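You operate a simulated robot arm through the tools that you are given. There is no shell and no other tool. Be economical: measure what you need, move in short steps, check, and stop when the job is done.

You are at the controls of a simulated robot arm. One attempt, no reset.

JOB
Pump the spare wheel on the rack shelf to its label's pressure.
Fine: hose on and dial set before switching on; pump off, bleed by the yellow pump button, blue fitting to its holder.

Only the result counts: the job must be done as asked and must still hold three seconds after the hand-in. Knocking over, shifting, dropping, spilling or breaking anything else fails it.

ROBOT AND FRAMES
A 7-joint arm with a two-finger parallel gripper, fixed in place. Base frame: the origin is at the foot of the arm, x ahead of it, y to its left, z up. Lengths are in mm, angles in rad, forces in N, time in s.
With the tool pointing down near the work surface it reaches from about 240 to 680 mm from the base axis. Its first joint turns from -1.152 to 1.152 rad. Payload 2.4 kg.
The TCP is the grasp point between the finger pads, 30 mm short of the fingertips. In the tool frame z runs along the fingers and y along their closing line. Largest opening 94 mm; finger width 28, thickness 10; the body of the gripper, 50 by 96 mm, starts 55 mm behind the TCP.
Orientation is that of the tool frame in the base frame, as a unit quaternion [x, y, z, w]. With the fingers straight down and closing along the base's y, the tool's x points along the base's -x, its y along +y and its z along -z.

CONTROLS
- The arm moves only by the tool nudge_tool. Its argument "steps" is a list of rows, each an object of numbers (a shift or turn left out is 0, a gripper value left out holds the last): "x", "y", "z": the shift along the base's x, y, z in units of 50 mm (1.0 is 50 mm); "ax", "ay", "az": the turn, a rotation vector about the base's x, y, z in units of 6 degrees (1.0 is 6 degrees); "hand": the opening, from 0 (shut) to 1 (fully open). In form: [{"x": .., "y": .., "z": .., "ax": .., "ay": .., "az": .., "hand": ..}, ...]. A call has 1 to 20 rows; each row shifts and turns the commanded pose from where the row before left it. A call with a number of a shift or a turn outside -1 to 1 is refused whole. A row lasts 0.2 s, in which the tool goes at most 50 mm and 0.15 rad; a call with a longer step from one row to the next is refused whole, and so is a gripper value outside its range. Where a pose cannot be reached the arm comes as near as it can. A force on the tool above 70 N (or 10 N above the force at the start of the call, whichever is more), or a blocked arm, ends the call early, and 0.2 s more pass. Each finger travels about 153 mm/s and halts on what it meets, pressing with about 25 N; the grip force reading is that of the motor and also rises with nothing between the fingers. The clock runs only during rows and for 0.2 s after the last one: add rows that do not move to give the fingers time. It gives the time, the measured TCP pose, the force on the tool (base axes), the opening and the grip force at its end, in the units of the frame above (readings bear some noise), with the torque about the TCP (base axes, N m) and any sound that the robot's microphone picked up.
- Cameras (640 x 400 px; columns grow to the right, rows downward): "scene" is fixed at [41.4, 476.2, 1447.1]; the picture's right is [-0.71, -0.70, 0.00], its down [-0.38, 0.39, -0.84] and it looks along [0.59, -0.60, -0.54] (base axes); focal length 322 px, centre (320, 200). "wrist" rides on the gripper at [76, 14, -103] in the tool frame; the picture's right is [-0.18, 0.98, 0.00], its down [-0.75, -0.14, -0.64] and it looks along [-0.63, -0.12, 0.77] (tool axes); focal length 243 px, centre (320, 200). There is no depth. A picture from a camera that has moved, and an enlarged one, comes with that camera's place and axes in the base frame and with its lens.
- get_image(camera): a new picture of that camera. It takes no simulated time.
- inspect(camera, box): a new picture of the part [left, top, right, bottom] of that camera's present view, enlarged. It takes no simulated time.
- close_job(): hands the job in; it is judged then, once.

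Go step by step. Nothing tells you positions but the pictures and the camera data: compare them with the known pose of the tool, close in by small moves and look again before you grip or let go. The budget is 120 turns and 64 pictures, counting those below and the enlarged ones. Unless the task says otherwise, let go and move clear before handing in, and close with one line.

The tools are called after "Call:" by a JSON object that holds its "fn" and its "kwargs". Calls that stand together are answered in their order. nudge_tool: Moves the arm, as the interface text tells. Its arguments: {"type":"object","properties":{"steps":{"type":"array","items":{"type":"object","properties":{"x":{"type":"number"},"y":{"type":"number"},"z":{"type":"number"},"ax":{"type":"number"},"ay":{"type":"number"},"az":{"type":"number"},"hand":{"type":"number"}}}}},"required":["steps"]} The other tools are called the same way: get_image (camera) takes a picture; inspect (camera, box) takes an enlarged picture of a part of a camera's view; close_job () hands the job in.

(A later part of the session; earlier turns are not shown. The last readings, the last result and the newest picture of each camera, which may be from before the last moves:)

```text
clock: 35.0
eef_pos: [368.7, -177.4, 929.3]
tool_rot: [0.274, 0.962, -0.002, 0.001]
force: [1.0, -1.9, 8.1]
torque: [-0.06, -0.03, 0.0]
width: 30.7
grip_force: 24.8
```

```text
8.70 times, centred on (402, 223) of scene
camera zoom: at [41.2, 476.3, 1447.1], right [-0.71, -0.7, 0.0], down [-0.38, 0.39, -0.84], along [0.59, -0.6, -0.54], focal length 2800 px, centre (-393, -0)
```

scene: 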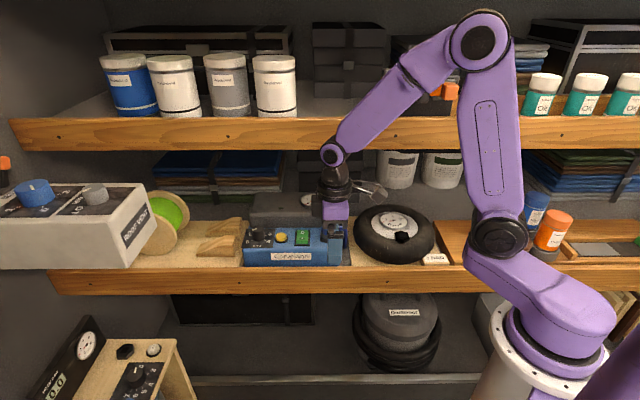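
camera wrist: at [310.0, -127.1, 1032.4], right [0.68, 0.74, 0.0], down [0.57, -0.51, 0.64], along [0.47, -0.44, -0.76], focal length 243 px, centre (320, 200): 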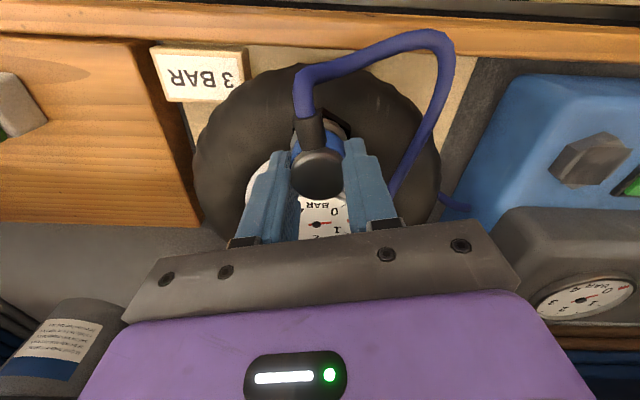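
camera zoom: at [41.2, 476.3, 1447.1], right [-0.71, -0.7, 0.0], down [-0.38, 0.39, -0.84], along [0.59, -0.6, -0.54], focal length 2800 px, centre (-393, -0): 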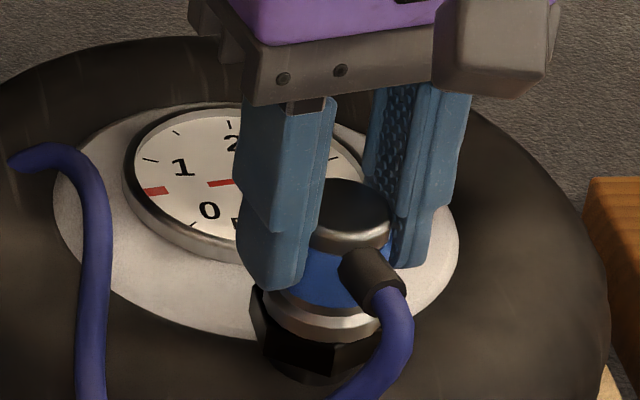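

A twist does nothing, so alignment within a millimetre or so is my best guess. I'll lift a touch, return to the original yaw, press lightly and run a small listening spiral.

Call:
{"fn": "nudge_tool", "kwargs": {"steps": [{"z": 0.12}, {"az": 1}, {"az": 1}, {"az": 1}, {"az": 1}, {"az": 1}, {"az": 1}, {"az": 1}, {"az": 1}, {"az": 1}, {"az": 1}, {"az": 1}, {"az": 1}, {"az": 0.8}, {}]}}

Call:
{"fn": "inspect", "kwargs": {"camera": "scene", "box": [384, 212, 420, 246]}}

```text
clock: 38.2
eef_pos: [367.9, -178.2, 936.1]
tool_rot: [-0.384, 0.923, -0.001, 0.001]
force: [-0.7, 0.6, -0.3]
torque: [0.0, -0.01, -0.02]
width: 30.7
grip_force: 25.2
```

```text
11.76 times, centred on (402, 229) of scene
camera zoom: at [41.4, 476.2, 1447.1], right [-0.71, -0.7, 0.0], down [-0.38, 0.39, -0.84], along [0.59, -0.6, -0.54], focal length 3788 px, centre (-645, -141)
```

zoom: 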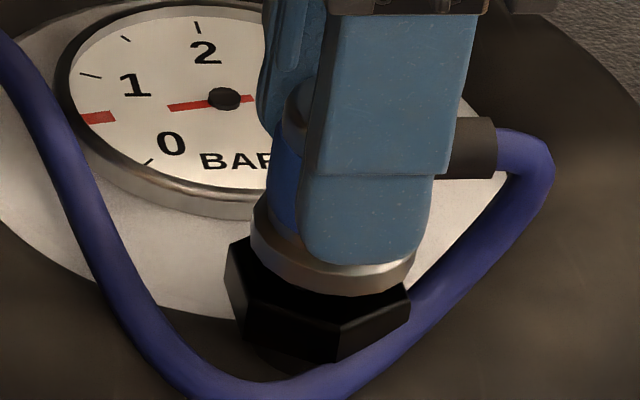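

Here the ring is about 2 mm right of and slightly behind the hex centre. I'll shift back (+0.3,+3) and press, then search around.

Call:
{"fn": "nudge_tool", "kwargs": {"steps": [{"x": 0.01, "y": 0.055}, {}, {"z": -0.1}, {"z": -0.04}, {}]}}

Call:
{"fn": "inspect", "kwargs": {"camera": "scene", "box": [384, 212, 420, 246]}}

```text
clock: 39.5
eef_pos: [368.5, -176.1, 929.5]
tool_rot: [-0.382, 0.924, -0.002, 0.002]
force: [0.1, -1.2, 22.1]
torque: [0.14, 0.25, 0.02]
width: 30.7
grip_force: 25.5
heard: snap
```

```text
11.76 times, centred on (402, 229) of scene
camera zoom: at [41.1, 476.3, 1447.1], right [-0.71, -0.7, 0.0], down [-0.38, 0.39, -0.84], along [0.59, -0.6, -0.54], focal length 3788 px, centre (-645, -141)
```

zoom: 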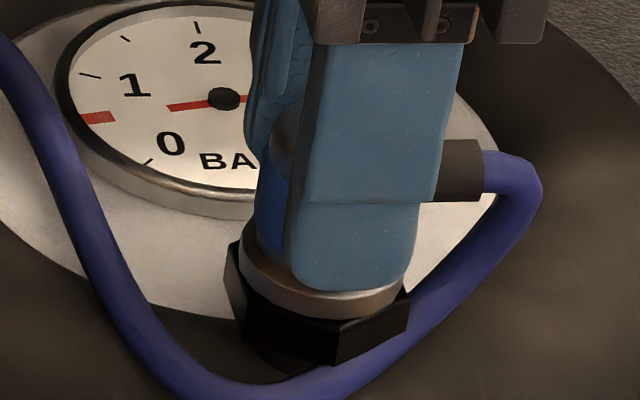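

Snap: the fitting has latched on the port. I'll open and rise clear.

Call:
{"fn": "nudge_tool", "kwargs": {"steps": [{"z": 0.03, "hand": 0.44}, {"hand": 0.44}, {}, {"z": 0.4}, {"z": 0.5}, {"z": 0.5}, {}]}}

Call:
{"fn": "inspect", "kwargs": {"camera": "scene", "box": [240, 190, 440, 290]}}

```text
clock: 41.0
eef_pos: [370.6, -174.9, 1000.4]
tool_rot: [-0.384, 0.923, -0.002, 0.0]
force: [0.4, -0.2, 0.3]
torque: [-0.03, -0.01, -0.01]
width: 41.2
grip_force: 0.1
```

```text
3.20 times, centred on (340, 240) of scene
camera zoom: at [41.4, 476.2, 1447.1], right [-0.71, -0.7, 0.0], down [-0.38, 0.39, -0.84], along [0.59, -0.6, -0.54], focal length 1030 px, centre (256, 72)
```

zoom: 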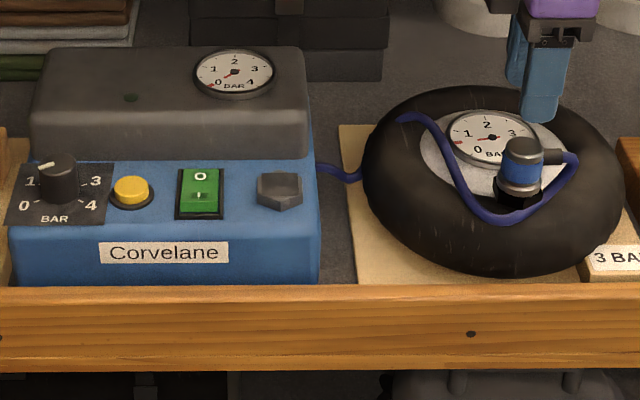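

The fitting holds on the port. Next is the dial, estimated near (663,87), which is close to the reach limit. I'll move above and short of it and look.

Call:
{"fn": "nudge_tool", "kwargs": {"steps": [{"x": 0.65, "y": 0.55}, {"x": 0.65, "y": 0.55}, {"x": 0.65, "y": 0.55}, {"x": 0.65, "y": 0.55}, {"x": 0.65, "y": 0.55}, {"x": 0.65, "y": 0.6}, {"x": 0.65, "y": 0.6}, {"x": 0.65, "y": 0.6}, {"x": 0.4, "y": 0.4}, {}]}}

Call:
{"fn": "get_image", "kwargs": {"camera": "wrist"}}

```text
clock: 43.2
eef_pos: [650.1, 72.2, 1001.3]
tool_rot: [-0.382, 0.924, 0.0, 0.001]
force: [-4.5, 0.9, -3.3]
torque: [-0.07, -0.46, -0.09]
width: 41.5
grip_force: 0.1
```

```text
18 pictures are left
camera wrist: at [584.5, 26.5, 1103.7], right [-0.57, 0.82, 0.0], down [0.63, 0.43, 0.64], along [0.53, 0.36, -0.77], focal length 243 px, centre (320, 200)
```

wrist: 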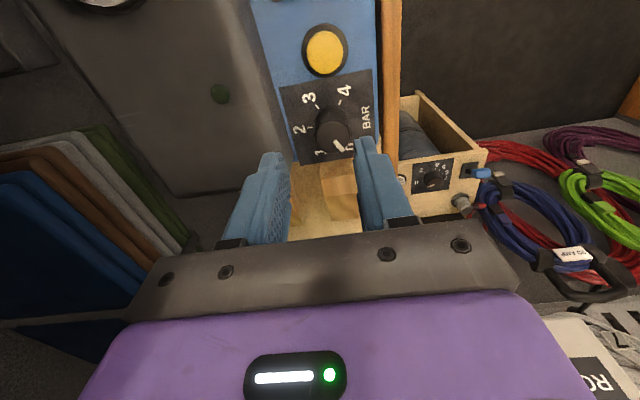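

There's a small sideways force, possibly from touching something, so I'll back off slightly. Then I'll zoom on the dial.

Call:
{"fn": "nudge_tool", "kwargs": {"steps": [{"x": -0.3, "y": -0.2, "z": -0.2}, {}, {}]}}

Call:
{"fn": "inspect", "kwargs": {"camera": "wrist", "box": [260, 50, 420, 170]}}

Call:
{"fn": "get_image", "kwargs": {"camera": "scene"}}

```text
clock: 44.0
eef_pos: [633.9, 62.5, 991.6]
tool_rot: [-0.384, 0.923, -0.002, 0.001]
force: [0.8, 0.2, -0.2]
torque: [-0.02, 0.0, 0.01]
width: 41.4
grip_force: 0.1
```

```text
3.33 times, centred on (340, 110) of wrist
camera zoom: at [568.9, 16.8, 1093.9], right [-0.57, 0.82, 0.0], down [0.63, 0.43, 0.64], along [0.53, 0.36, -0.77], focal length 809 px, centre (253, 500)
```

zoom: 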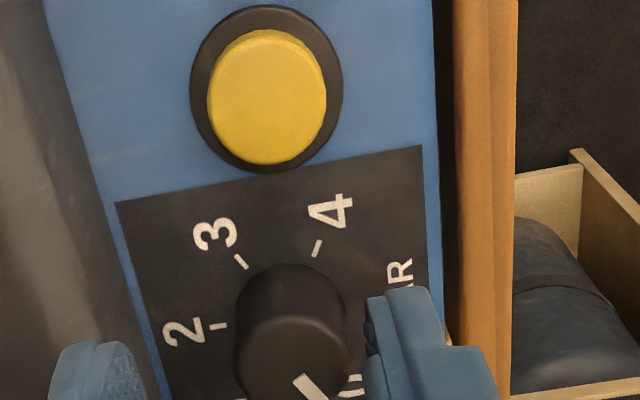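

```text
16 pictures are left
```

scene: 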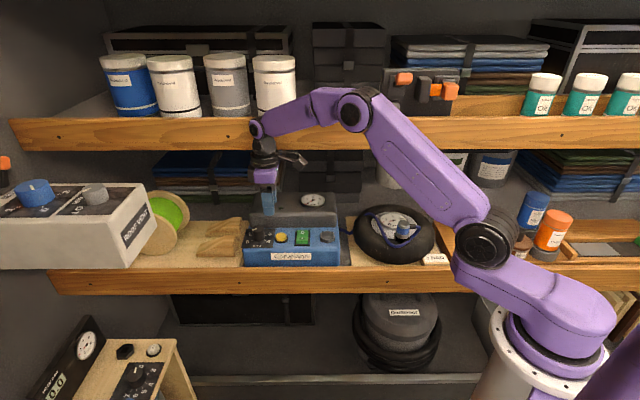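

The pointer is at 0, the label needs 3, so it's about a 180° clockwise turn. The knob axis is near (661,91), top at about 890, so I'll hover over it and check.

Call:
{"fn": "nudge_tool", "kwargs": {"steps": [{"z": -0.5}, {"x": 0.27, "y": 0.28, "z": -0.25}, {"x": 0.27, "y": 0.28, "z": -0.25}, {}]}}

Call:
{"fn": "get_image", "kwargs": {"camera": "wrist"}}

Call:
{"fn": "inspect", "kwargs": {"camera": "scene", "box": [225, 190, 321, 250]}}

```text
clock: 45.0
eef_pos: [659.5, 90.4, 939.8]
tool_rot: [-0.383, 0.924, -0.001, 0.001]
force: [0.0, 0.2, 0.3]
torque: [0.0, -0.04, 0.0]
width: 41.3
grip_force: 0.1
```

```text
15 pictures are left
camera wrist: at [595.6, 45.0, 1043.3], right [-0.56, 0.83, 0.0], down [0.63, 0.43, 0.64], along [0.53, 0.36, -0.77], focal length 243 px, centre (320, 200)
```

wrist: 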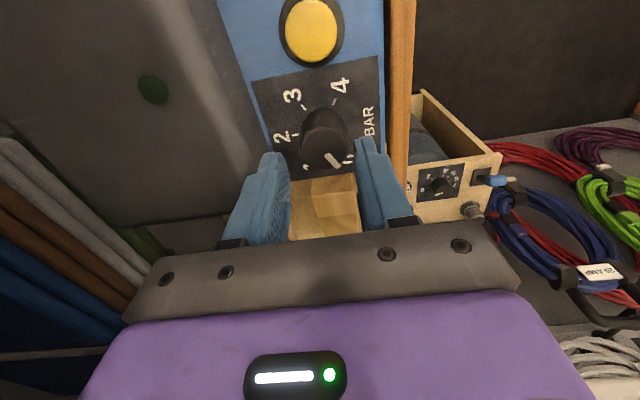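

```text
6.67 times, centred on (273, 220) of scene
camera zoom: at [41.4, 476.2, 1447.1], right [-0.71, -0.7, 0.0], down [-0.38, 0.39, -0.84], along [0.59, -0.6, -0.54], focal length 2147 px, centre (633, 67)
```

zoom: 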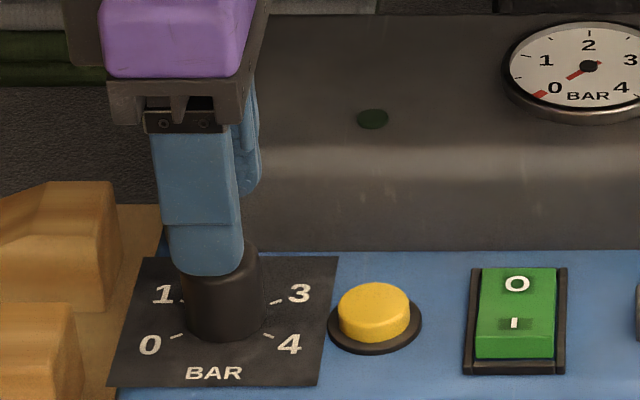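

The knob is about 3 mm toward the front of the tool axis. I'll correct that, descend to TCP 907 and grip.

Call:
{"fn": "nudge_tool", "kwargs": {"steps": [{"x": -0.04, "y": 0.05, "z": -0.2, "hand": 0.46}, {"z": -0.25}, {"z": -0.2}, {}]}}

Call:
{"fn": "inspect", "kwargs": {"camera": "wrist", "box": [220, 60, 420, 220]}}

```text
clock: 46.0
eef_pos: [658.0, 93.2, 908.5]
tool_rot: [-0.383, 0.924, -0.002, 0.002]
force: [-0.3, 0.4, -0.3]
torque: [0.01, 0.0, 0.01]
width: 43.0
grip_force: 0.0
```

```text
2.50 times, centred on (320, 140) of wrist
camera zoom: at [593.6, 47.5, 1010.4], right [-0.57, 0.82, 0.0], down [0.63, 0.43, 0.64], along [0.53, 0.36, -0.77], focal length 606 px, centre (320, 350)
```

zoom: 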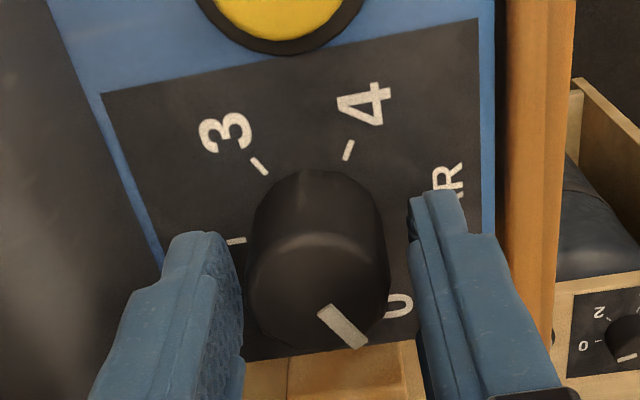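

Nearly centred. A 1 mm tweak, then grip.

Call:
{"fn": "nudge_tool", "kwargs": {"steps": [{"x": 0.02, "y": -0.025}, {"hand": 0.2}, {"hand": 0.2}, {}]}}

Call:
{"fn": "nudge_tool", "kwargs": {"steps": [{"az": -1}, {"az": -1}, {"az": -1}, {"az": -1}, {"az": -1}, {}]}}

```text
clock: 47.0
eef_pos: [658.5, 92.3, 908.9]
tool_rot: [-0.383, 0.924, -0.001, 0.002]
force: [-1.7, 1.6, 1.8]
torque: [0.61, 0.48, -0.05]
width: 33.4
grip_force: 45.0
```

```text
clock: 48.5
eef_pos: [658.3, 93.0, 908.2]
tool_rot: [-0.13, 0.992, -0.002, 0.0]
force: [-4.4, 5.9, -3.3]
torque: [0.92, -0.19, -0.01]
width: 33.7
grip_force: 45.2
```

Gripped and turning smoothly. I'll continue to 90°.

Call:
{"fn": "nudge_tool", "kwargs": {"steps": [{"az": -1}, {"az": -1}, {"az": -1}, {"az": -1}, {"az": -1}, {"az": -1}, {"az": -1}, {"az": -1}, {"az": -1}, {"az": -1}, {}]}}

Call:
{"fn": "inspect", "kwargs": {"camera": "scene", "box": [225, 210, 289, 250]}}

```text
clock: 50.9
eef_pos: [659.8, 93.3, 908.3]
tool_rot: [0.382, 0.924, -0.002, -0.001]
force: [-6.8, 16.0, -4.2]
torque: [0.44, -0.64, 0.0]
width: 33.7
grip_force: 44.8
```

```text
10.00 times, centred on (257, 230) of scene
camera zoom: at [41.2, 476.7, 1446.9], right [-0.71, -0.7, 0.0], down [-0.38, 0.39, -0.84], along [0.59, -0.6, -0.54], focal length 3220 px, centre (950, -100)
```

zoom: 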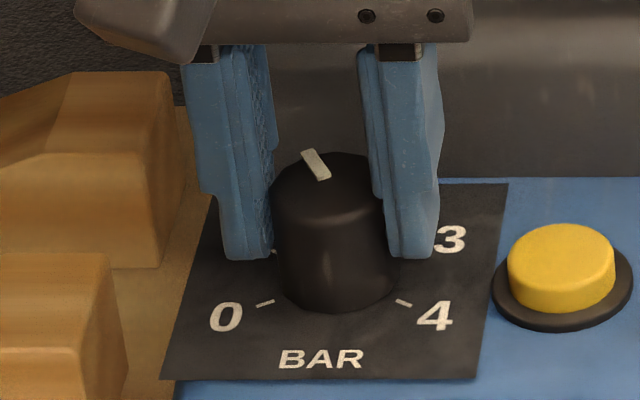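

The pointer is at about 1.5, halfway. I'll release, re-centre slightly, turn back and take a second bite.

Call:
{"fn": "nudge_tool", "kwargs": {"steps": [{"hand": 0.46}, {"hand": 0.46}, {"y": 0.025, "x": -0.01}, {}]}}

Call:
{"fn": "nudge_tool", "kwargs": {"steps": [{"az": 1}, {"az": 1}, {"az": 1}, {"az": 1}, {"az": 1}, {"az": 1}, {"az": 1}, {"az": 1}, {"az": 1}, {"az": 1}, {"az": 1}, {"az": 1}, {"az": 1}, {"az": 1}, {"az": 1}, {}]}}

Call:
{"fn": "nudge_tool", "kwargs": {"steps": [{"hand": 0.2}, {"hand": 0.2}, {}]}}

```text
clock: 51.9
eef_pos: [658.5, 94.6, 908.5]
tool_rot: [0.384, 0.923, -0.001, 0.0]
force: [-0.3, -0.9, 0.2]
torque: [0.03, 0.0, 0.0]
width: 43.2
grip_force: 0.0
```

```text
clock: 55.2
eef_pos: [658.1, 92.5, 908.2]
tool_rot: [-0.383, 0.924, -0.001, 0.001]
force: [-0.3, -0.3, 0.8]
torque: [-0.05, -0.05, 0.02]
width: 43.4
grip_force: 0.1
```

```text
clock: 56.0
eef_pos: [660.0, 91.6, 907.6]
tool_rot: [-0.382, 0.924, -0.002, 0.002]
force: [5.3, -3.0, -1.7]
torque: [0.59, 0.14, 0.0]
width: 33.4
grip_force: 44.6
```

Call:
{"fn": "nudge_tool", "kwargs": {"steps": [{"x": 0.015, "y": -0.01, "az": -1}, {"az": -1}, {"az": -1}, {"az": -1}, {"az": -1}, {"az": -1}, {"az": -1}, {"az": -1}, {"az": -1}, {"az": -1}, {"az": -1}, {"az": -1}, {"az": -1}, {"az": -1}, {"az": -1}, {}]}}

Call:
{"fn": "inspect", "kwargs": {"camera": "scene", "box": [225, 210, 289, 250]}}

```text
clock: 59.5
eef_pos: [659.5, 93.2, 908.2]
tool_rot: [0.383, 0.924, -0.002, 0.0]
force: [-10.9, 10.4, 3.2]
torque: [1.06, 0.27, 0.0]
width: 33.4
grip_force: 45.2
```

```text
10.00 times, centred on (257, 230) of scene
camera zoom: at [41.0, 476.4, 1447.0], right [-0.71, -0.7, 0.0], down [-0.38, 0.39, -0.84], along [0.59, -0.6, -0.54], focal length 3220 px, centre (950, -100)
```

zoom: 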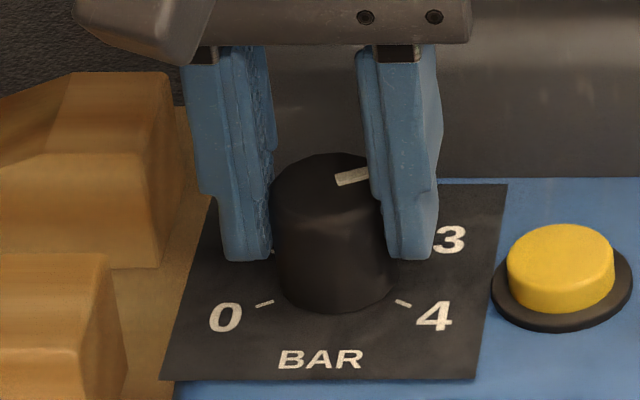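

The pointer appears to be at 3. I'll release, rise and verify.

Call:
{"fn": "nudge_tool", "kwargs": {"steps": [{"hand": 0.46}, {"hand": 0.46}, {"z": 0.4}, {"z": 0.5}, {"z": 0.4}, {}]}}

Call:
{"fn": "inspect", "kwargs": {"camera": "scene", "box": [233, 215, 281, 245]}}

```text
clock: 60.9
eef_pos: [661.5, 92.6, 972.5]
tool_rot: [0.383, 0.924, -0.003, 0.0]
force: [0.8, -0.8, 0.4]
torque: [-0.01, -0.02, 0.02]
width: 43.1
grip_force: 0.0
```

```text
13.33 times, centred on (257, 230) of scene
camera zoom: at [41.4, 476.2, 1447.1], right [-0.71, -0.7, 0.0], down [-0.38, 0.39, -0.84], along [0.59, -0.6, -0.54], focal length 4293 px, centre (1160, -200)
```

zoom: 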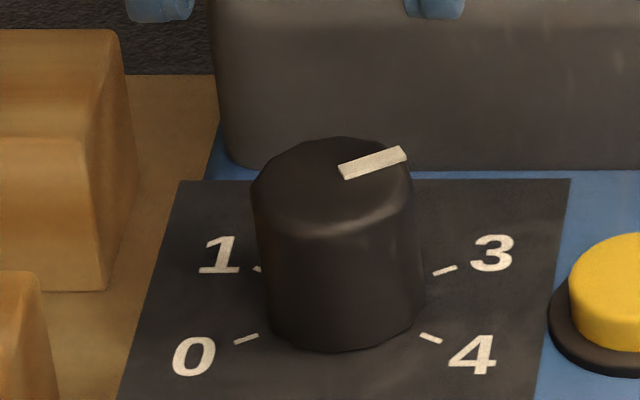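

The pointer is parallel to the 3 tick, so the dial is set to 3. Next I'll close the fingers, return to yaw 45° and hover over the rocker's "I" half near (555,26).

Call:
{"fn": "nudge_tool", "kwargs": {"steps": [{"x": -0.14, "y": -0.088, "az": 1, "hand": 0}, {"x": -0.14, "y": -0.088, "az": 1}, {"x": -0.14, "y": -0.088, "az": 1}, {"x": -0.14, "y": -0.088, "az": 1}, {"x": -0.14, "y": -0.088, "az": 1}, {"x": -0.14, "y": -0.088, "az": 1}, {"x": -0.14, "y": -0.088, "az": 1}, {"x": -0.14, "y": -0.088, "az": 1}, {"x": -0.14, "y": -0.088, "az": 1}, {"x": -0.14, "y": -0.088, "az": 1}, {"x": -0.14, "y": -0.088, "az": 1}, {"x": -0.14, "y": -0.088, "az": 1}, {"x": -0.14, "y": -0.088, "az": 1}, {"x": -0.14, "y": -0.088, "az": 1}, {"x": -0.14, "y": -0.088, "az": 1}, {"z": -0.4}, {"z": -0.4}, {}]}}

Call:
{"fn": "get_image", "kwargs": {"camera": "wrist"}}

Call:
{"fn": "inspect", "kwargs": {"camera": "scene", "box": [257, 190, 353, 250]}}

```text
clock: 64.7
eef_pos: [554.3, 28.2, 934.3]
tool_rot: [-0.383, 0.924, -0.001, 0.001]
force: [-0.5, 0.1, -0.1]
torque: [-0.02, 0.0, 0.03]
width: 0.1
grip_force: 25.2
```

```text
9 pictures are left
camera wrist: at [489.3, -18.3, 1035.8], right [-0.57, 0.82, 0.0], down [0.63, 0.43, 0.64], along [0.53, 0.36, -0.77], focal length 243 px, centre (320, 200)
```

wrist: 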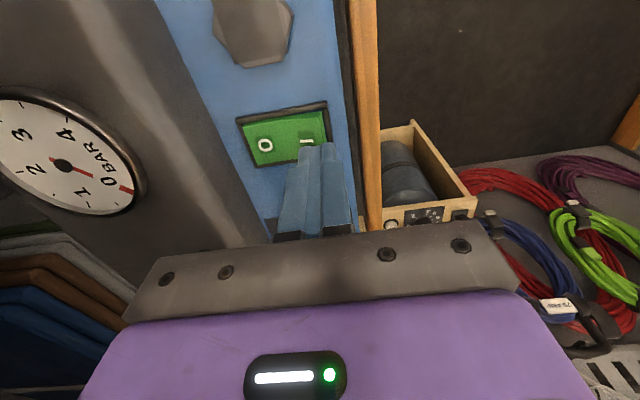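

```text
6.67 times, centred on (305, 220) of scene
camera zoom: at [41.4, 476.2, 1447.1], right [-0.71, -0.7, 0.0], down [-0.38, 0.39, -0.84], along [0.59, -0.6, -0.54], focal length 2147 px, centre (420, 67)
```

zoom: 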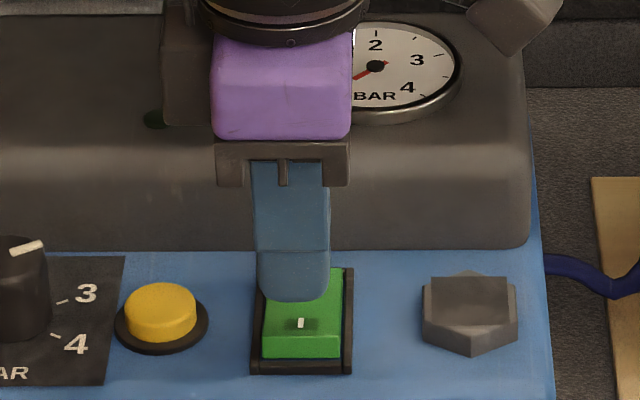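

The "I" mark is near (560,19). I'll shift there and descend in small steps, listening for a click.

Call:
{"fn": "nudge_tool", "kwargs": {"steps": [{"x": 0.11, "y": -0.18}, {"z": -0.36}, {}]}}

Call:
{"fn": "nudge_tool", "kwargs": {"steps": [{"z": -0.08}, {}]}}

Call:
{"fn": "nudge_tool", "kwargs": {"steps": [{"z": -0.08}, {}]}}

```text
clock: 65.5
eef_pos: [560.1, 17.0, 915.7]
tool_rot: [-0.383, 0.924, -0.002, 0.002]
force: [-0.1, 0.6, -0.1]
torque: [0.02, -0.02, -0.05]
width: 0.1
grip_force: 24.7
```

```text
clock: 66.0
eef_pos: [560.0, 18.7, 911.6]
tool_rot: [-0.382, 0.924, -0.002, 0.001]
force: [0.0, 0.6, -0.9]
torque: [-0.02, 0.0, -0.04]
width: 0.0
grip_force: 25.5
```

```text
clock: 66.7
eef_pos: [560.0, 16.3, 907.8]
tool_rot: [-0.383, 0.924, -0.001, 0.002]
force: [0.1, 0.1, 0.8]
torque: [0.01, 0.0, -0.03]
width: 0.0
grip_force: 25.1
```

Call:
{"fn": "nudge_tool", "kwargs": {"steps": [{"z": -0.07}, {}]}}

Call:
{"fn": "nudge_tool", "kwargs": {"steps": [{"z": -0.07}, {}]}}

```text
clock: 67.2
eef_pos: [559.7, 16.3, 906.4]
tool_rot: [-0.382, 0.924, -0.002, 0.002]
force: [-17.4, 0.8, 48.6]
torque: [-0.39, 0.3, -0.18]
width: 0.0
grip_force: 24.5
```

```text
clock: 67.6
eef_pos: [560.4, 17.5, 906.1]
tool_rot: [-0.383, 0.924, -0.002, 0.002]
force: [-12.8, 0.9, 19.1]
torque: [-0.13, 0.29, -0.09]
width: 0.0
grip_force: 24.8
stopped in row 1: the force on the tool passed its limit at 76 N (the readings are from after the stop); the commanded pose is now the measured one
```

Stiff contact and no click, so I may be on the pivot or frame. I'll rise a little and look.

Call:
{"fn": "nudge_tool", "kwargs": {"steps": [{"z": 0.4}, {"z": 0.4}, {"z": 0.4}, {}]}}

Call:
{"fn": "inspect", "kwargs": {"camera": "scene", "box": [285, 205, 429, 265]}}

```text
clock: 68.6
eef_pos: [561.2, 16.0, 966.2]
tool_rot: [-0.383, 0.924, -0.001, 0.002]
force: [-0.8, -0.4, 0.3]
torque: [0.02, -0.01, 0.0]
width: 0.0
grip_force: 24.9
```

```text
4.44 times, centred on (357, 235) of scene
camera zoom: at [41.4, 476.2, 1447.1], right [-0.71, -0.7, 0.0], down [-0.38, 0.39, -0.84], along [0.59, -0.6, -0.54], focal length 1431 px, centre (156, 44)
```

zoom: 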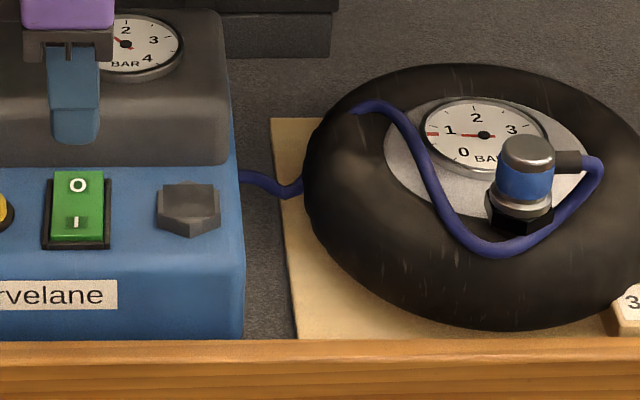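

The wheel needle may have risen slightly. I'll wait 2 s and compare the gauge and rocker in a tight zoom.

Call:
{"fn": "nudge_tool", "kwargs": {"steps": [{}, {}, {}, {}, {}, {}, {}, {}, {}, {}]}}

Call:
{"fn": "inspect", "kwargs": {"camera": "scene", "box": [290, 205, 410, 260]}}

```text
clock: 70.8
eef_pos: [561.2, 16.9, 965.6]
tool_rot: [-0.383, 0.924, -0.001, 0.002]
force: [-0.3, 0.3, -0.8]
torque: [0.0, -0.02, 0.0]
width: 0.1
grip_force: 24.9
```

```text
5.33 times, centred on (350, 232) of scene
camera zoom: at [41.4, 476.2, 1447.1], right [-0.71, -0.7, 0.0], down [-0.38, 0.39, -0.84], along [0.59, -0.6, -0.54], focal length 1717 px, centre (160, 27)
```

zoom: 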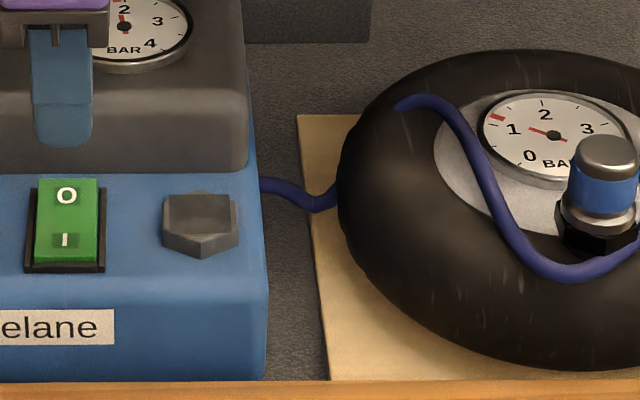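

The needle is rising (about 1.3 now), so the pump is on. I'll wait for the regulator to bring it to 3.

Call:
{"fn": "nudge_tool", "kwargs": {"steps": [{}, {}, {}, {}, {}, {}, {}, {}, {}, {}, {}, {}, {}, {}, {}, {}, {}, {}, {}, {}]}}

Call:
{"fn": "nudge_tool", "kwargs": {"steps": [{}, {}, {}, {}, {}, {}, {}, {}, {}, {}, {}, {}, {}, {}, {}, {}, {}, {}, {}, {}]}}

Call:
{"fn": "nudge_tool", "kwargs": {"steps": [{}, {}, {}, {}, {}, {}, {}, {}, {}, {}, {}, {}, {}, {}, {}, {}, {}, {}, {}, {}]}}

Call:
{"fn": "nudge_tool", "kwargs": {"steps": [{}, {}, {}, {}, {}, {}, {}, {}, {}, {}, {}, {}, {}, {}, {}, {}, {}, {}, {}, {}]}}

Call:
{"fn": "inspect", "kwargs": {"camera": "scene", "box": [290, 190, 418, 250]}}

```text
clock: 75.0
eef_pos: [561.3, 15.8, 965.3]
tool_rot: [-0.383, 0.924, -0.003, 0.002]
force: [0.1, 0.4, 0.0]
torque: [0.0, 0.02, -0.03]
width: 0.0
grip_force: 25.3
```

```text
clock: 79.2
eef_pos: [559.8, 16.1, 966.4]
tool_rot: [-0.383, 0.924, -0.002, 0.002]
force: [-0.4, -1.0, -1.2]
torque: [0.01, 0.0, -0.02]
width: 0.2
grip_force: 24.4
```

```text
clock: 83.4
eef_pos: [560.4, 16.1, 967.3]
tool_rot: [-0.383, 0.924, -0.003, 0.003]
force: [-0.3, 0.4, 0.6]
torque: [-0.02, -0.03, 0.01]
width: 0.0
grip_force: 25.4
```

```text
clock: 87.6
eef_pos: [561.6, 16.2, 966.6]
tool_rot: [-0.382, 0.924, -0.003, 0.003]
force: [0.4, -0.8, 0.4]
torque: [0.01, -0.04, -0.02]
width: 0.1
grip_force: 25.2
```

```text
5.00 times, centred on (354, 220) of scene
camera zoom: at [41.4, 476.2, 1447.1], right [-0.71, -0.7, 0.0], down [-0.38, 0.39, -0.84], along [0.59, -0.6, -0.54], focal length 1610 px, centre (150, 100)
```

zoom: 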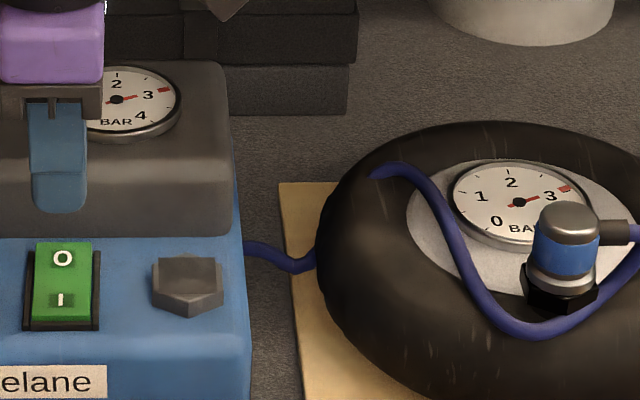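

Both gauges read 3 bar. I'll switch off by pressing the "O" half near (580,-4).

Call:
{"fn": "nudge_tool", "kwargs": {"steps": [{"x": 0.38, "y": -0.4}, {"z": -0.5}, {"z": -0.46}, {}]}}

Call:
{"fn": "nudge_tool", "kwargs": {"steps": [{"z": -0.08}, {}]}}

Call:
{"fn": "nudge_tool", "kwargs": {"steps": [{"z": -0.06}, {}]}}

```text
clock: 88.6
eef_pos: [577.7, -2.2, 917.1]
tool_rot: [-0.383, 0.924, -0.002, 0.003]
force: [0.5, 0.2, 0.0]
torque: [0.01, -0.02, -0.02]
width: 0.1
grip_force: 24.8
```

```text
clock: 89.2
eef_pos: [580.0, -3.8, 914.4]
tool_rot: [-0.383, 0.924, -0.002, 0.003]
force: [0.1, -1.1, -0.2]
torque: [-0.03, -0.04, 0.0]
width: 0.1
grip_force: 25.1
```

```text
clock: 89.8
eef_pos: [579.9, -2.3, 910.6]
tool_rot: [-0.382, 0.924, -0.002, 0.004]
force: [-0.8, 0.0, 0.8]
torque: [-0.03, 0.0, -0.02]
width: 0.0
grip_force: 25.0
```

Call:
{"fn": "nudge_tool", "kwargs": {"steps": [{"z": -0.05}, {}]}}

Call:
{"fn": "nudge_tool", "kwargs": {"steps": [{"z": -0.05}, {}]}}

```text
clock: 90.4
eef_pos: [578.9, -3.1, 907.9]
tool_rot: [-0.383, 0.924, -0.003, 0.003]
force: [0.3, 0.1, 0.8]
torque: [-0.01, -0.02, -0.02]
width: 0.0
grip_force: 25.0
```

```text
clock: 91.0
eef_pos: [580.6, -1.5, 905.5]
tool_rot: [-0.383, 0.924, -0.002, 0.004]
force: [-5.8, -0.9, 21.6]
torque: [0.02, 0.38, 0.06]
width: 0.2
grip_force: 25.1
```

Call:
{"fn": "nudge_tool", "kwargs": {"steps": [{"z": -0.025}, {}]}}

Call:
{"fn": "nudge_tool", "kwargs": {"steps": [{"z": 0.4}, {"z": 0.4}, {"z": 0.3}, {}]}}

Call:
{"fn": "inspect", "kwargs": {"camera": "scene", "box": [264, 205, 328, 245]}}

```text
clock: 91.6
eef_pos: [580.2, -4.3, 906.6]
tool_rot: [-0.383, 0.924, -0.004, 0.004]
force: [-13.0, -0.8, 41.2]
torque: [0.1, 0.75, 0.1]
width: 0.0
grip_force: 24.8
```

```text
clock: 92.6
eef_pos: [579.7, -3.1, 959.7]
tool_rot: [-0.383, 0.924, -0.002, 0.002]
force: [0.6, 0.1, -0.1]
torque: [0.02, -0.01, 0.03]
width: 0.1
grip_force: 25.3
```

```text
10.00 times, centred on (296, 225) of scene
camera zoom: at [41.4, 476.2, 1447.1], right [-0.71, -0.7, 0.0], down [-0.38, 0.39, -0.84], along [0.59, -0.6, -0.54], focal length 3220 px, centre (560, -50)
```

zoom: 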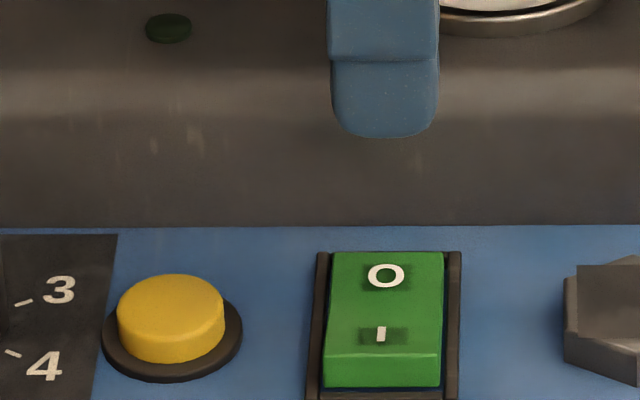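

The rocker is back in its original "O" tilt, so it's off. Now the yellow bleed button at about (610,49): hover, then press gently.

Call:
{"fn": "nudge_tool", "kwargs": {"steps": [{"x": 0.31, "y": 0.53}, {"x": 0.31, "y": 0.53}, {"z": -0.4}, {"z": -0.4}, {}]}}

Call:
{"fn": "nudge_tool", "kwargs": {"steps": [{"z": -0.08}, {}]}}

Call:
{"fn": "nudge_tool", "kwargs": {"steps": [{"z": -0.06}, {}]}}

```text
clock: 93.8
eef_pos: [610.4, 49.7, 920.0]
tool_rot: [-0.383, 0.924, -0.003, 0.003]
force: [-0.7, -0.4, -0.3]
torque: [0.03, 0.02, -0.01]
width: 0.0
grip_force: 24.4
```

```text
clock: 94.4
eef_pos: [610.4, 50.0, 915.2]
tool_rot: [-0.382, 0.924, -0.003, 0.003]
force: [0.0, -0.8, -0.4]
torque: [0.0, 0.0, 0.03]
width: 0.0
grip_force: 24.9
```

```text
clock: 95.0
eef_pos: [611.2, 50.0, 912.1]
tool_rot: [-0.383, 0.924, -0.003, 0.003]
force: [-0.1, -0.5, -0.2]
torque: [0.0, 0.02, 0.01]
width: 0.1
grip_force: 24.6
```

Call:
{"fn": "nudge_tool", "kwargs": {"steps": [{"z": -0.06}, {}]}}

Call:
{"fn": "nudge_tool", "kwargs": {"steps": [{"z": -0.05}, {}]}}

```text
clock: 95.6
eef_pos: [609.8, 49.0, 909.2]
tool_rot: [-0.383, 0.924, -0.002, 0.003]
force: [-0.1, -0.1, -1.1]
torque: [-0.02, 0.01, 0.0]
width: 0.0
grip_force: 24.7
```

```text
clock: 96.2
eef_pos: [611.0, 49.9, 907.8]
tool_rot: [-0.382, 0.924, -0.003, 0.003]
force: [0.1, 0.2, 0.3]
torque: [0.01, 0.03, -0.02]
width: 0.1
grip_force: 25.5
```

Call:
{"fn": "nudge_tool", "kwargs": {"steps": [{"z": -0.05}, {}]}}

Call:
{"fn": "nudge_tool", "kwargs": {"steps": [{"z": -0.04}, {}]}}

```text
clock: 96.8
eef_pos: [611.2, 49.0, 905.4]
tool_rot: [-0.382, 0.924, -0.003, 0.003]
force: [-0.4, -0.7, 1.0]
torque: [-0.04, 0.02, -0.02]
width: 0.0
grip_force: 25.2
heard: click
```

```text
clock: 97.4
eef_pos: [611.1, 50.2, 903.7]
tool_rot: [-0.383, 0.924, -0.003, 0.003]
force: [-2.0, -0.6, 4.7]
torque: [-0.05, 0.02, 0.0]
width: 0.2
grip_force: 25.2
```

A click: the bleed is pressed. I'll hold it for a few seconds, then check the pump gauge.

Call:
{"fn": "nudge_tool", "kwargs": {"steps": [{"z": -0.02}, {}, {}, {}, {}, {}, {}, {}, {}, {}, {}, {}, {}, {}, {}, {}, {}, {}, {}, {}]}}

Call:
{"fn": "inspect", "kwargs": {"camera": "scene", "box": [290, 190, 418, 250]}}

```text
clock: 101.6
eef_pos: [611.3, 49.8, 900.9]
tool_rot: [-0.383, 0.924, -0.002, 0.004]
force: [-0.3, -0.7, 9.9]
torque: [-0.01, 0.01, -0.01]
width: 0.0
grip_force: 25.0
```

```text
5.00 times, centred on (354, 220) of scene
camera zoom: at [41.2, 476.2, 1447.1], right [-0.71, -0.7, 0.0], down [-0.38, 0.39, -0.84], along [0.59, -0.6, -0.54], focal length 1610 px, centre (150, 100)
```

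zoom: 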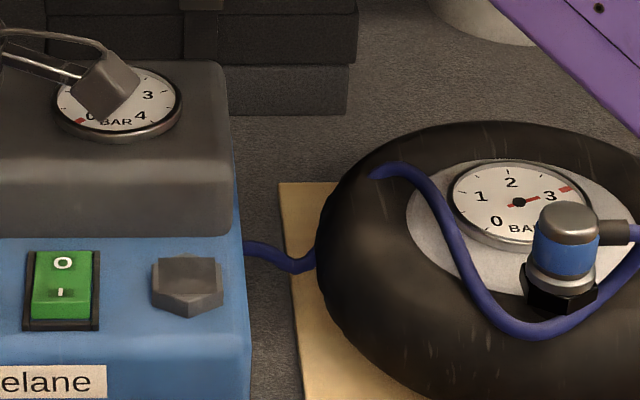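

The pump gauge is back at 0 and the wheel still reads 3. Now I'll go back to the fitting at (368.5,-176), staying high until above it.

Call:
{"fn": "nudge_tool", "kwargs": {"steps": [{"z": 0.4}, {"z": 0.8}, {"z": 0.8}, {"x": -0.606, "y": -0.565, "hand": 0.48}, {"x": -0.606, "y": -0.565}, {"x": -0.606, "y": -0.565}, {"x": -0.606, "y": -0.565}, {"x": -0.606, "y": -0.565}, {"x": -0.606, "y": -0.565}, {"x": -0.606, "y": -0.565}, {"x": -0.606, "y": -0.565}, {}, {}]}}

Call:
{"fn": "nudge_tool", "kwargs": {"steps": [{}]}}

Call:
{"fn": "nudge_tool", "kwargs": {"steps": [{}]}}

```text
clock: 104.4
eef_pos: [368.5, -177.1, 1003.5]
tool_rot: [-0.383, 0.924, -0.002, 0.003]
force: [0.0, -0.1, -0.2]
torque: [0.01, 0.01, -0.02]
width: 45.0
grip_force: 0.1
```

```text
clock: 104.8
eef_pos: [368.7, -176.8, 1002.4]
tool_rot: [-0.383, 0.924, -0.002, 0.003]
force: [0.0, 0.5, -0.2]
torque: [-0.03, -0.03, -0.01]
width: 45.2
grip_force: 0.2
```

```text
clock: 105.2
eef_pos: [368.2, -176.3, 1002.2]
tool_rot: [-0.383, 0.924, -0.002, 0.003]
force: [-0.5, 0.2, -0.3]
torque: [0.02, -0.01, 0.02]
width: 45.2
grip_force: 0.1
```

Call:
{"fn": "nudge_tool", "kwargs": {"steps": [{"z": -0.5}, {"z": -0.5}, {"z": -0.42}, {}]}}

Call:
{"fn": "inspect", "kwargs": {"camera": "scene", "box": [384, 212, 420, 246]}}

```text
clock: 106.2
eef_pos: [369.2, -175.5, 930.3]
tool_rot: [-0.382, 0.924, -0.002, 0.002]
force: [1.3, -0.3, 0.2]
torque: [0.0, 0.0, 0.0]
width: 45.3
grip_force: 0.0
```

```text
11.76 times, centred on (402, 229) of scene
camera zoom: at [41.4, 476.2, 1447.1], right [-0.71, -0.7, 0.0], down [-0.38, 0.39, -0.84], along [0.59, -0.6, -0.54], focal length 3788 px, centre (-645, -141)
```

zoom: 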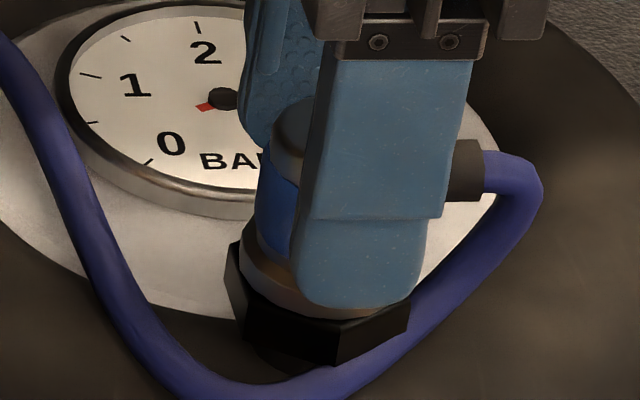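

Aligned. I'll grip and then lift gently.

Call:
{"fn": "nudge_tool", "kwargs": {"steps": [{"hand": 0.1}, {"hand": 0.1}, {}, {}]}}

Call:
{"fn": "nudge_tool", "kwargs": {"steps": [{"z": 0.06}, {}]}}

```text
clock: 107.2
eef_pos: [368.6, -176.7, 930.6]
tool_rot: [-0.383, 0.924, -0.002, 0.002]
force: [0.2, -0.4, 0.6]
torque: [-0.03, 0.0, 0.01]
width: 30.5
grip_force: 24.9
heard: snap
```

```text
clock: 107.8
eef_pos: [368.7, -176.7, 934.2]
tool_rot: [-0.383, 0.924, -0.003, 0.004]
force: [0.8, -0.2, -1.2]
torque: [0.03, -0.01, 0.01]
width: 30.6
grip_force: 24.8
```

Gripping released it (snap) and it's free. I'll lift and carry it over the holder at (519.8,-39.2).

Call:
{"fn": "nudge_tool", "kwargs": {"steps": [{"z": 0.5}, {"z": 0.7}, {"x": 0.605, "y": 0.549}, {"x": 0.605, "y": 0.549}, {"x": 0.605, "y": 0.549}, {"x": 0.605, "y": 0.549}, {"x": 0.605, "y": 0.549}, {}, {"z": -0.5}, {"z": -0.6}, {}]}}

Call:
{"fn": "nudge_tool", "kwargs": {"steps": [{}]}}

Call:
{"fn": "nudge_tool", "kwargs": {"steps": [{}]}}

Call:
{"fn": "inspect", "kwargs": {"camera": "scene", "box": [308, 217, 348, 247]}}

```text
clock: 110.2
eef_pos: [519.3, -37.2, 938.0]
tool_rot: [-0.383, 0.924, -0.002, 0.003]
force: [-0.6, 0.1, -1.0]
torque: [-0.01, 0.02, 0.02]
width: 30.8
grip_force: 25.3
```

```text
clock: 110.6
eef_pos: [518.8, -37.0, 937.9]
tool_rot: [-0.383, 0.924, -0.003, 0.003]
force: [-0.2, -0.6, -0.4]
torque: [0.0, -0.01, -0.02]
width: 30.5
grip_force: 24.7
```

```text
clock: 111.0
eef_pos: [519.9, -37.3, 938.6]
tool_rot: [-0.383, 0.924, -0.002, 0.003]
force: [0.1, -0.4, 0.3]
torque: [0.03, -0.01, 0.01]
width: 30.5
grip_force: 24.7
```

```text
13.33 times, centred on (328, 232) of scene
camera zoom: at [41.4, 476.2, 1447.1], right [-0.71, -0.7, 0.0], down [-0.38, 0.39, -0.84], along [0.59, -0.6, -0.54], focal length 4293 px, centre (213, -227)
```

zoom: 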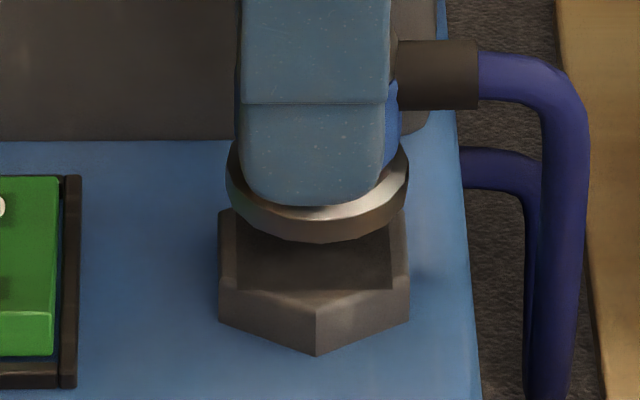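

The ring is about 0.7 mm right and likely 1–2 mm too far forward. I'll shift (+1.6,-0.8), then lower gently and listen.

Call:
{"fn": "nudge_tool", "kwargs": {"steps": [{"x": 0.032, "y": -0.016}, {}, {"z": -0.2}, {}]}}

Call:
{"fn": "nudge_tool", "kwargs": {"steps": [{"z": -0.08}, {}]}}

Call:
{"fn": "nudge_tool", "kwargs": {"steps": [{"z": -0.05}, {}]}}

```text
clock: 112.0
eef_pos: [520.4, -38.4, 928.8]
tool_rot: [-0.383, 0.924, -0.002, 0.002]
force: [0.4, -0.3, -0.7]
torque: [0.02, 0.01, 0.01]
width: 30.4
grip_force: 24.8
```

```text
clock: 112.6
eef_pos: [520.2, -39.5, 925.2]
tool_rot: [-0.383, 0.924, -0.003, 0.003]
force: [0.0, 0.1, -0.5]
torque: [0.0, -0.02, 0.06]
width: 30.4
grip_force: 25.0
```

```text
clock: 113.2
eef_pos: [519.9, -37.9, 921.7]
tool_rot: [-0.383, 0.924, -0.001, 0.002]
force: [-0.7, 0.3, -1.2]
torque: [-0.02, 0.0, 0.0]
width: 30.4
grip_force: 24.8
```

Call:
{"fn": "nudge_tool", "kwargs": {"steps": [{"z": -0.04}, {}]}}

Call:
{"fn": "nudge_tool", "kwargs": {"steps": [{"z": -0.03}, {}]}}

```text
clock: 113.8
eef_pos: [521.9, -39.2, 920.4]
tool_rot: [-0.383, 0.924, -0.002, 0.005]
force: [-0.5, -4.0, 21.1]
torque: [-0.15, 0.08, -0.01]
width: 30.5
grip_force: 25.0
```

```text
clock: 114.4
eef_pos: [521.9, -38.9, 918.0]
tool_rot: [-0.383, 0.924, -0.003, 0.005]
force: [-1.4, -4.5, 33.0]
torque: [-0.17, 0.16, 0.04]
width: 30.3
grip_force: 25.7
```

Contact but no snap. The torque hints I'm slightly too far in +x, so I'll lift a little, shift and press again.

Call:
{"fn": "nudge_tool", "kwargs": {"steps": [{"z": 0.13}, {"x": -0.024, "y": -0.01}, {}, {"z": -0.06}, {"z": -0.06}, {}]}}

Call:
{"fn": "nudge_tool", "kwargs": {"steps": [{"z": 0.12}, {"x": -0.02, "y": -0.02}, {}, {"z": -0.06}, {"z": -0.06}, {}]}}

```text
clock: 115.8
eef_pos: [519.3, -37.9, 919.4]
tool_rot: [-0.383, 0.924, -0.002, 0.003]
force: [-6.5, 0.2, 19.2]
torque: [-0.05, 0.28, -0.02]
width: 30.5
grip_force: 25.2
```

```text
clock: 117.2
eef_pos: [518.2, -40.3, 919.3]
tool_rot: [-0.382, 0.924, -0.002, 0.004]
force: [-9.5, 0.2, 32.2]
torque: [0.0, 0.34, 0.02]
width: 30.5
grip_force: 24.6
```

Rechecking geometry: those last shifts went the wrong way along the shelf, and it needs to be further back. I'll try (521.8,-38.7).

Call:
{"fn": "nudge_tool", "kwargs": {"steps": [{"z": 0.12}, {"x": 0.062, "y": 0.016}, {}, {"z": -0.06}, {"z": -0.06}, {}]}}

```text
clock: 118.6
eef_pos: [520.7, -38.9, 919.7]
tool_rot: [-0.384, 0.923, -0.002, 0.004]
force: [-3.8, 1.8, 19.7]
torque: [0.05, 0.19, -0.01]
width: 30.5
grip_force: 24.8
```

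Call:
{"fn": "nudge_tool", "kwargs": {"steps": [{"z": 0.12}, {"x": 0.022, "y": -0.022}, {}, {"z": -0.06}, {"z": -0.06}, {}]}}

```text
clock: 120.0
eef_pos: [522.8, -40.8, 919.8]
tool_rot: [-0.382, 0.924, -0.002, 0.004]
force: [-5.5, 0.6, 23.8]
torque: [0.04, 0.32, 0.01]
width: 30.3
grip_force: 25.1
```

The contact torques point to a centre near (520,-39.4), close to the original grip. I'll try there.

Call:
{"fn": "nudge_tool", "kwargs": {"steps": [{"z": 0.12}, {"x": -0.058, "y": 0.008}, {}, {"z": -0.06}, {"z": -0.06}, {}]}}

```text
clock: 121.4
eef_pos: [520.4, -39.5, 920.3]
tool_rot: [-0.383, 0.924, -0.002, 0.003]
force: [-9.4, -0.3, 26.1]
torque: [0.0, 0.4, -0.02]
width: 30.4
grip_force: 25.3
```

I'll lift 4 mm and spend one picture to measure the offset at close range.

Call:
{"fn": "nudge_tool", "kwargs": {"steps": [{"z": 0.12}, {}]}}

Call:
{"fn": "inspect", "kwargs": {"camera": "scene", "box": [308, 217, 348, 247]}}

```text
clock: 122.0
eef_pos: [520.0, -39.6, 924.7]
tool_rot: [-0.383, 0.924, -0.003, 0.003]
force: [0.0, -0.3, -0.6]
torque: [0.01, 0.0, -0.01]
width: 30.2
grip_force: 24.8
```

```text
13.33 times, centred on (328, 232) of scene
camera zoom: at [41.4, 476.2, 1447.1], right [-0.71, -0.7, 0.0], down [-0.38, 0.39, -0.84], along [0.59, -0.6, -0.54], focal length 4293 px, centre (213, -227)
```

zoom: 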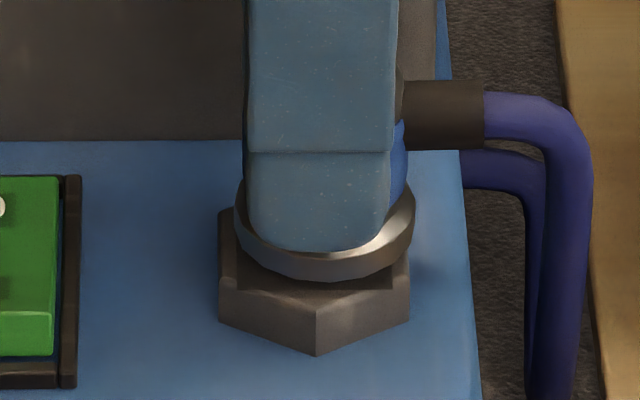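

The ring is 2.2 mm right and about 0.7 mm forward of centre. I'll shift (+2.1,+1.1) and press a bit harder.

Call:
{"fn": "nudge_tool", "kwargs": {"steps": [{"x": 0.042, "y": 0.022}, {}, {"z": -0.07}, {"z": -0.05}, {}]}}

Call:
{"fn": "nudge_tool", "kwargs": {"steps": [{"z": -0.03}, {}]}}

Call:
{"fn": "nudge_tool", "kwargs": {"steps": [{"z": -0.02}, {}]}}

```text
clock: 123.2
eef_pos: [521.7, -39.5, 918.8]
tool_rot: [-0.383, 0.924, -0.003, 0.003]
force: [-8.4, -2.4, 25.1]
torque: [-0.15, 0.38, -0.01]
width: 30.5
grip_force: 24.9
```

```text
clock: 123.8
eef_pos: [522.6, -38.2, 918.3]
tool_rot: [-0.383, 0.924, -0.002, 0.006]
force: [-15.1, -0.9, 50.8]
torque: [-0.13, 0.7, -0.05]
width: 30.6
grip_force: 24.8
```

```text
clock: 124.4
eef_pos: [522.2, -38.9, 919.2]
tool_rot: [-0.384, 0.923, -0.003, 0.005]
force: [-12.7, 1.0, 54.2]
torque: [0.01, 0.33, 0.03]
width: 30.9
grip_force: 24.9
```

Position has been covered well, but the sleeve looks twisted about 10° counter-clockwise compared with the original. I'll lift, rotate about 8° clockwise and press again.

Call:
{"fn": "nudge_tool", "kwargs": {"steps": [{"z": 0.17}, {"az": -0.7}, {"az": -0.6}, {}, {"z": -0.07}, {"z": -0.06}, {}]}}

Call:
{"fn": "nudge_tool", "kwargs": {"steps": [{"z": -0.04}, {}]}}

```text
clock: 126.0
eef_pos: [522.2, -39.7, 920.1]
tool_rot: [-0.318, 0.948, -0.003, 0.004]
force: [-9.9, -0.3, 30.1]
torque: [0.26, 0.32, 0.08]
width: 30.5
grip_force: 25.4
```

```text
clock: 126.6
eef_pos: [523.6, -39.5, 918.6]
tool_rot: [-0.319, 0.948, -0.004, 0.006]
force: [-13.2, 0.1, 52.4]
torque: [-0.03, 0.39, -0.02]
width: 30.8
grip_force: 25.5
```

Reading the torques again, the untested side is slightly nearer the front. I'll restore the yaw, shift (-1.9,+1.3) and press lightly.

Call:
{"fn": "nudge_tool", "kwargs": {"steps": [{"z": 0.16}, {"az": 0.7}, {"az": 0.6}, {"x": -0.038, "y": 0.026}, {}, {"z": -0.06}, {"z": -0.06}, {}]}}

Call:
{"fn": "nudge_tool", "kwargs": {"steps": [{"z": -0.03}, {}]}}

```text
clock: 128.4
eef_pos: [519.6, -36.2, 919.0]
tool_rot: [-0.384, 0.923, -0.002, 0.004]
force: [-12.2, 1.8, 37.6]
torque: [0.34, 0.31, 0.11]
width: 30.7
grip_force: 25.4
```

```text
clock: 129.0
eef_pos: [519.8, -37.3, 918.2]
tool_rot: [-0.383, 0.924, -0.004, 0.004]
force: [-15.5, 4.9, 53.3]
torque: [0.07, 0.35, 0.0]
width: 30.7
grip_force: 24.9
```

Still no snap; the unexplored side is further along +x/+y (left). I'll lift, shift +2.1 in x and press lightly.

Call:
{"fn": "nudge_tool", "kwargs": {"steps": [{"z": 0.16}, {"x": 0.042}, {}, {"z": -0.06}, {"z": -0.05}, {}]}}

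Call:
{"fn": "nudge_tool", "kwargs": {"steps": [{"z": -0.025}, {}]}}

```text
clock: 130.4
eef_pos: [523.0, -36.8, 920.9]
tool_rot: [-0.383, 0.924, -0.003, 0.003]
force: [-5.7, 0.8, 14.9]
torque: [0.05, 0.27, -0.02]
width: 30.7
grip_force: 25.2
```

```text
clock: 131.0
eef_pos: [523.8, -37.9, 919.4]
tool_rot: [-0.382, 0.924, -0.003, 0.004]
force: [-9.4, 0.1, 34.5]
torque: [0.11, 0.44, 0.03]
width: 30.5
grip_force: 25.1
```

I'll move to the best estimate (521.6,-38), press lightly and release there to see whether it latches when let go.

Call:
{"fn": "nudge_tool", "kwargs": {"steps": [{"z": 0.13}, {"x": -0.014, "y": -0.02}, {}, {"z": -0.06}, {"z": -0.045}, {}]}}

Call:
{"fn": "nudge_tool", "kwargs": {"steps": [{"hand": 0.42}, {"hand": 0.42}, {}, {}]}}

```text
clock: 132.4
eef_pos: [521.9, -38.4, 919.9]
tool_rot: [-0.382, 0.924, -0.002, 0.003]
force: [-0.5, -0.6, 2.0]
torque: [0.0, 0.03, -0.01]
width: 30.3
grip_force: 25.1
```

```text
clock: 133.4
eef_pos: [521.3, -39.8, 919.6]
tool_rot: [-0.383, 0.924, -0.002, 0.003]
force: [0.2, 0.3, -0.7]
torque: [0.02, 0.0, 0.01]
width: 39.6
grip_force: 0.0
```

No latch on release. I'll let it stand flush, and press the cap from above with closed fingers.

Call:
{"fn": "nudge_tool", "kwargs": {"steps": [{"z": 0.3}, {"z": 0.6}, {"hand": 0}, {"hand": 0}, {}, {"z": -0.15}, {}]}}

Call:
{"fn": "nudge_tool", "kwargs": {"steps": [{"z": -0.1}, {"z": -0.04}, {}]}}

```text
clock: 135.0
eef_pos: [520.8, -38.5, 957.1]
tool_rot: [-0.382, 0.924, -0.001, 0.003]
force: [-0.3, 0.3, 0.4]
torque: [0.01, 0.0, 0.01]
width: 0.0
grip_force: 24.4
```

```text
clock: 135.8
eef_pos: [520.7, -37.9, 950.4]
tool_rot: [-0.383, 0.924, -0.003, 0.003]
force: [0.6, 0.0, 0.5]
torque: [-0.01, 0.01, -0.01]
width: 0.2
grip_force: 25.0
```

Call:
{"fn": "nudge_tool", "kwargs": {"steps": [{"z": -0.06}, {}]}}

Call:
{"fn": "nudge_tool", "kwargs": {"steps": [{"z": -0.05}, {}]}}

```text
clock: 136.4
eef_pos: [521.4, -38.3, 947.7]
tool_rot: [-0.383, 0.924, -0.003, 0.003]
force: [-0.8, 0.9, 1.5]
torque: [-0.02, 0.01, 0.01]
width: 0.5
grip_force: 25.2
```

```text
clock: 137.0
eef_pos: [523.5, -37.9, 946.8]
tool_rot: [-0.383, 0.924, -0.004, 0.005]
force: [-2.0, -0.1, 36.3]
torque: [-0.03, 0.01, -0.02]
width: 0.0
grip_force: 24.8
```

No snap at 36 N, and the cap height matches the original seated height. I'll rise clear and use the last picture with the same crop as at the start, to compare directly.

Call:
{"fn": "nudge_tool", "kwargs": {"steps": [{"z": 0.2}, {"z": 0.6}, {"z": 0.6}, {}]}}

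Call:
{"fn": "inspect", "kwargs": {"camera": "scene", "box": [308, 217, 348, 247]}}

```text
clock: 138.0
eef_pos: [520.5, -39.1, 1009.9]
tool_rot: [-0.383, 0.924, 0.002, -0.004]
force: [15.0, -2.8, -57.2]
torque: [3.13, 2.29, 0.66]
width: 0.0
grip_force: 24.8
```

```text
refused: no pictures are left
```

Rising that far pressed something above (-57 N, likely the upper shelf), and no pictures are left. I'll come down immediately and continue by feel and sound.

Call:
{"fn": "nudge_tool", "kwargs": {"steps": [{"z": -0.5}, {"z": -0.2}, {}]}}

```text
clock: 138.8
eef_pos: [522.3, -38.7, 979.9]
tool_rot: [-0.383, 0.924, -0.003, 0.004]
force: [0.2, -0.4, 0.1]
torque: [0.01, 0.03, 0.0]
width: 0.0
grip_force: 25.0
```

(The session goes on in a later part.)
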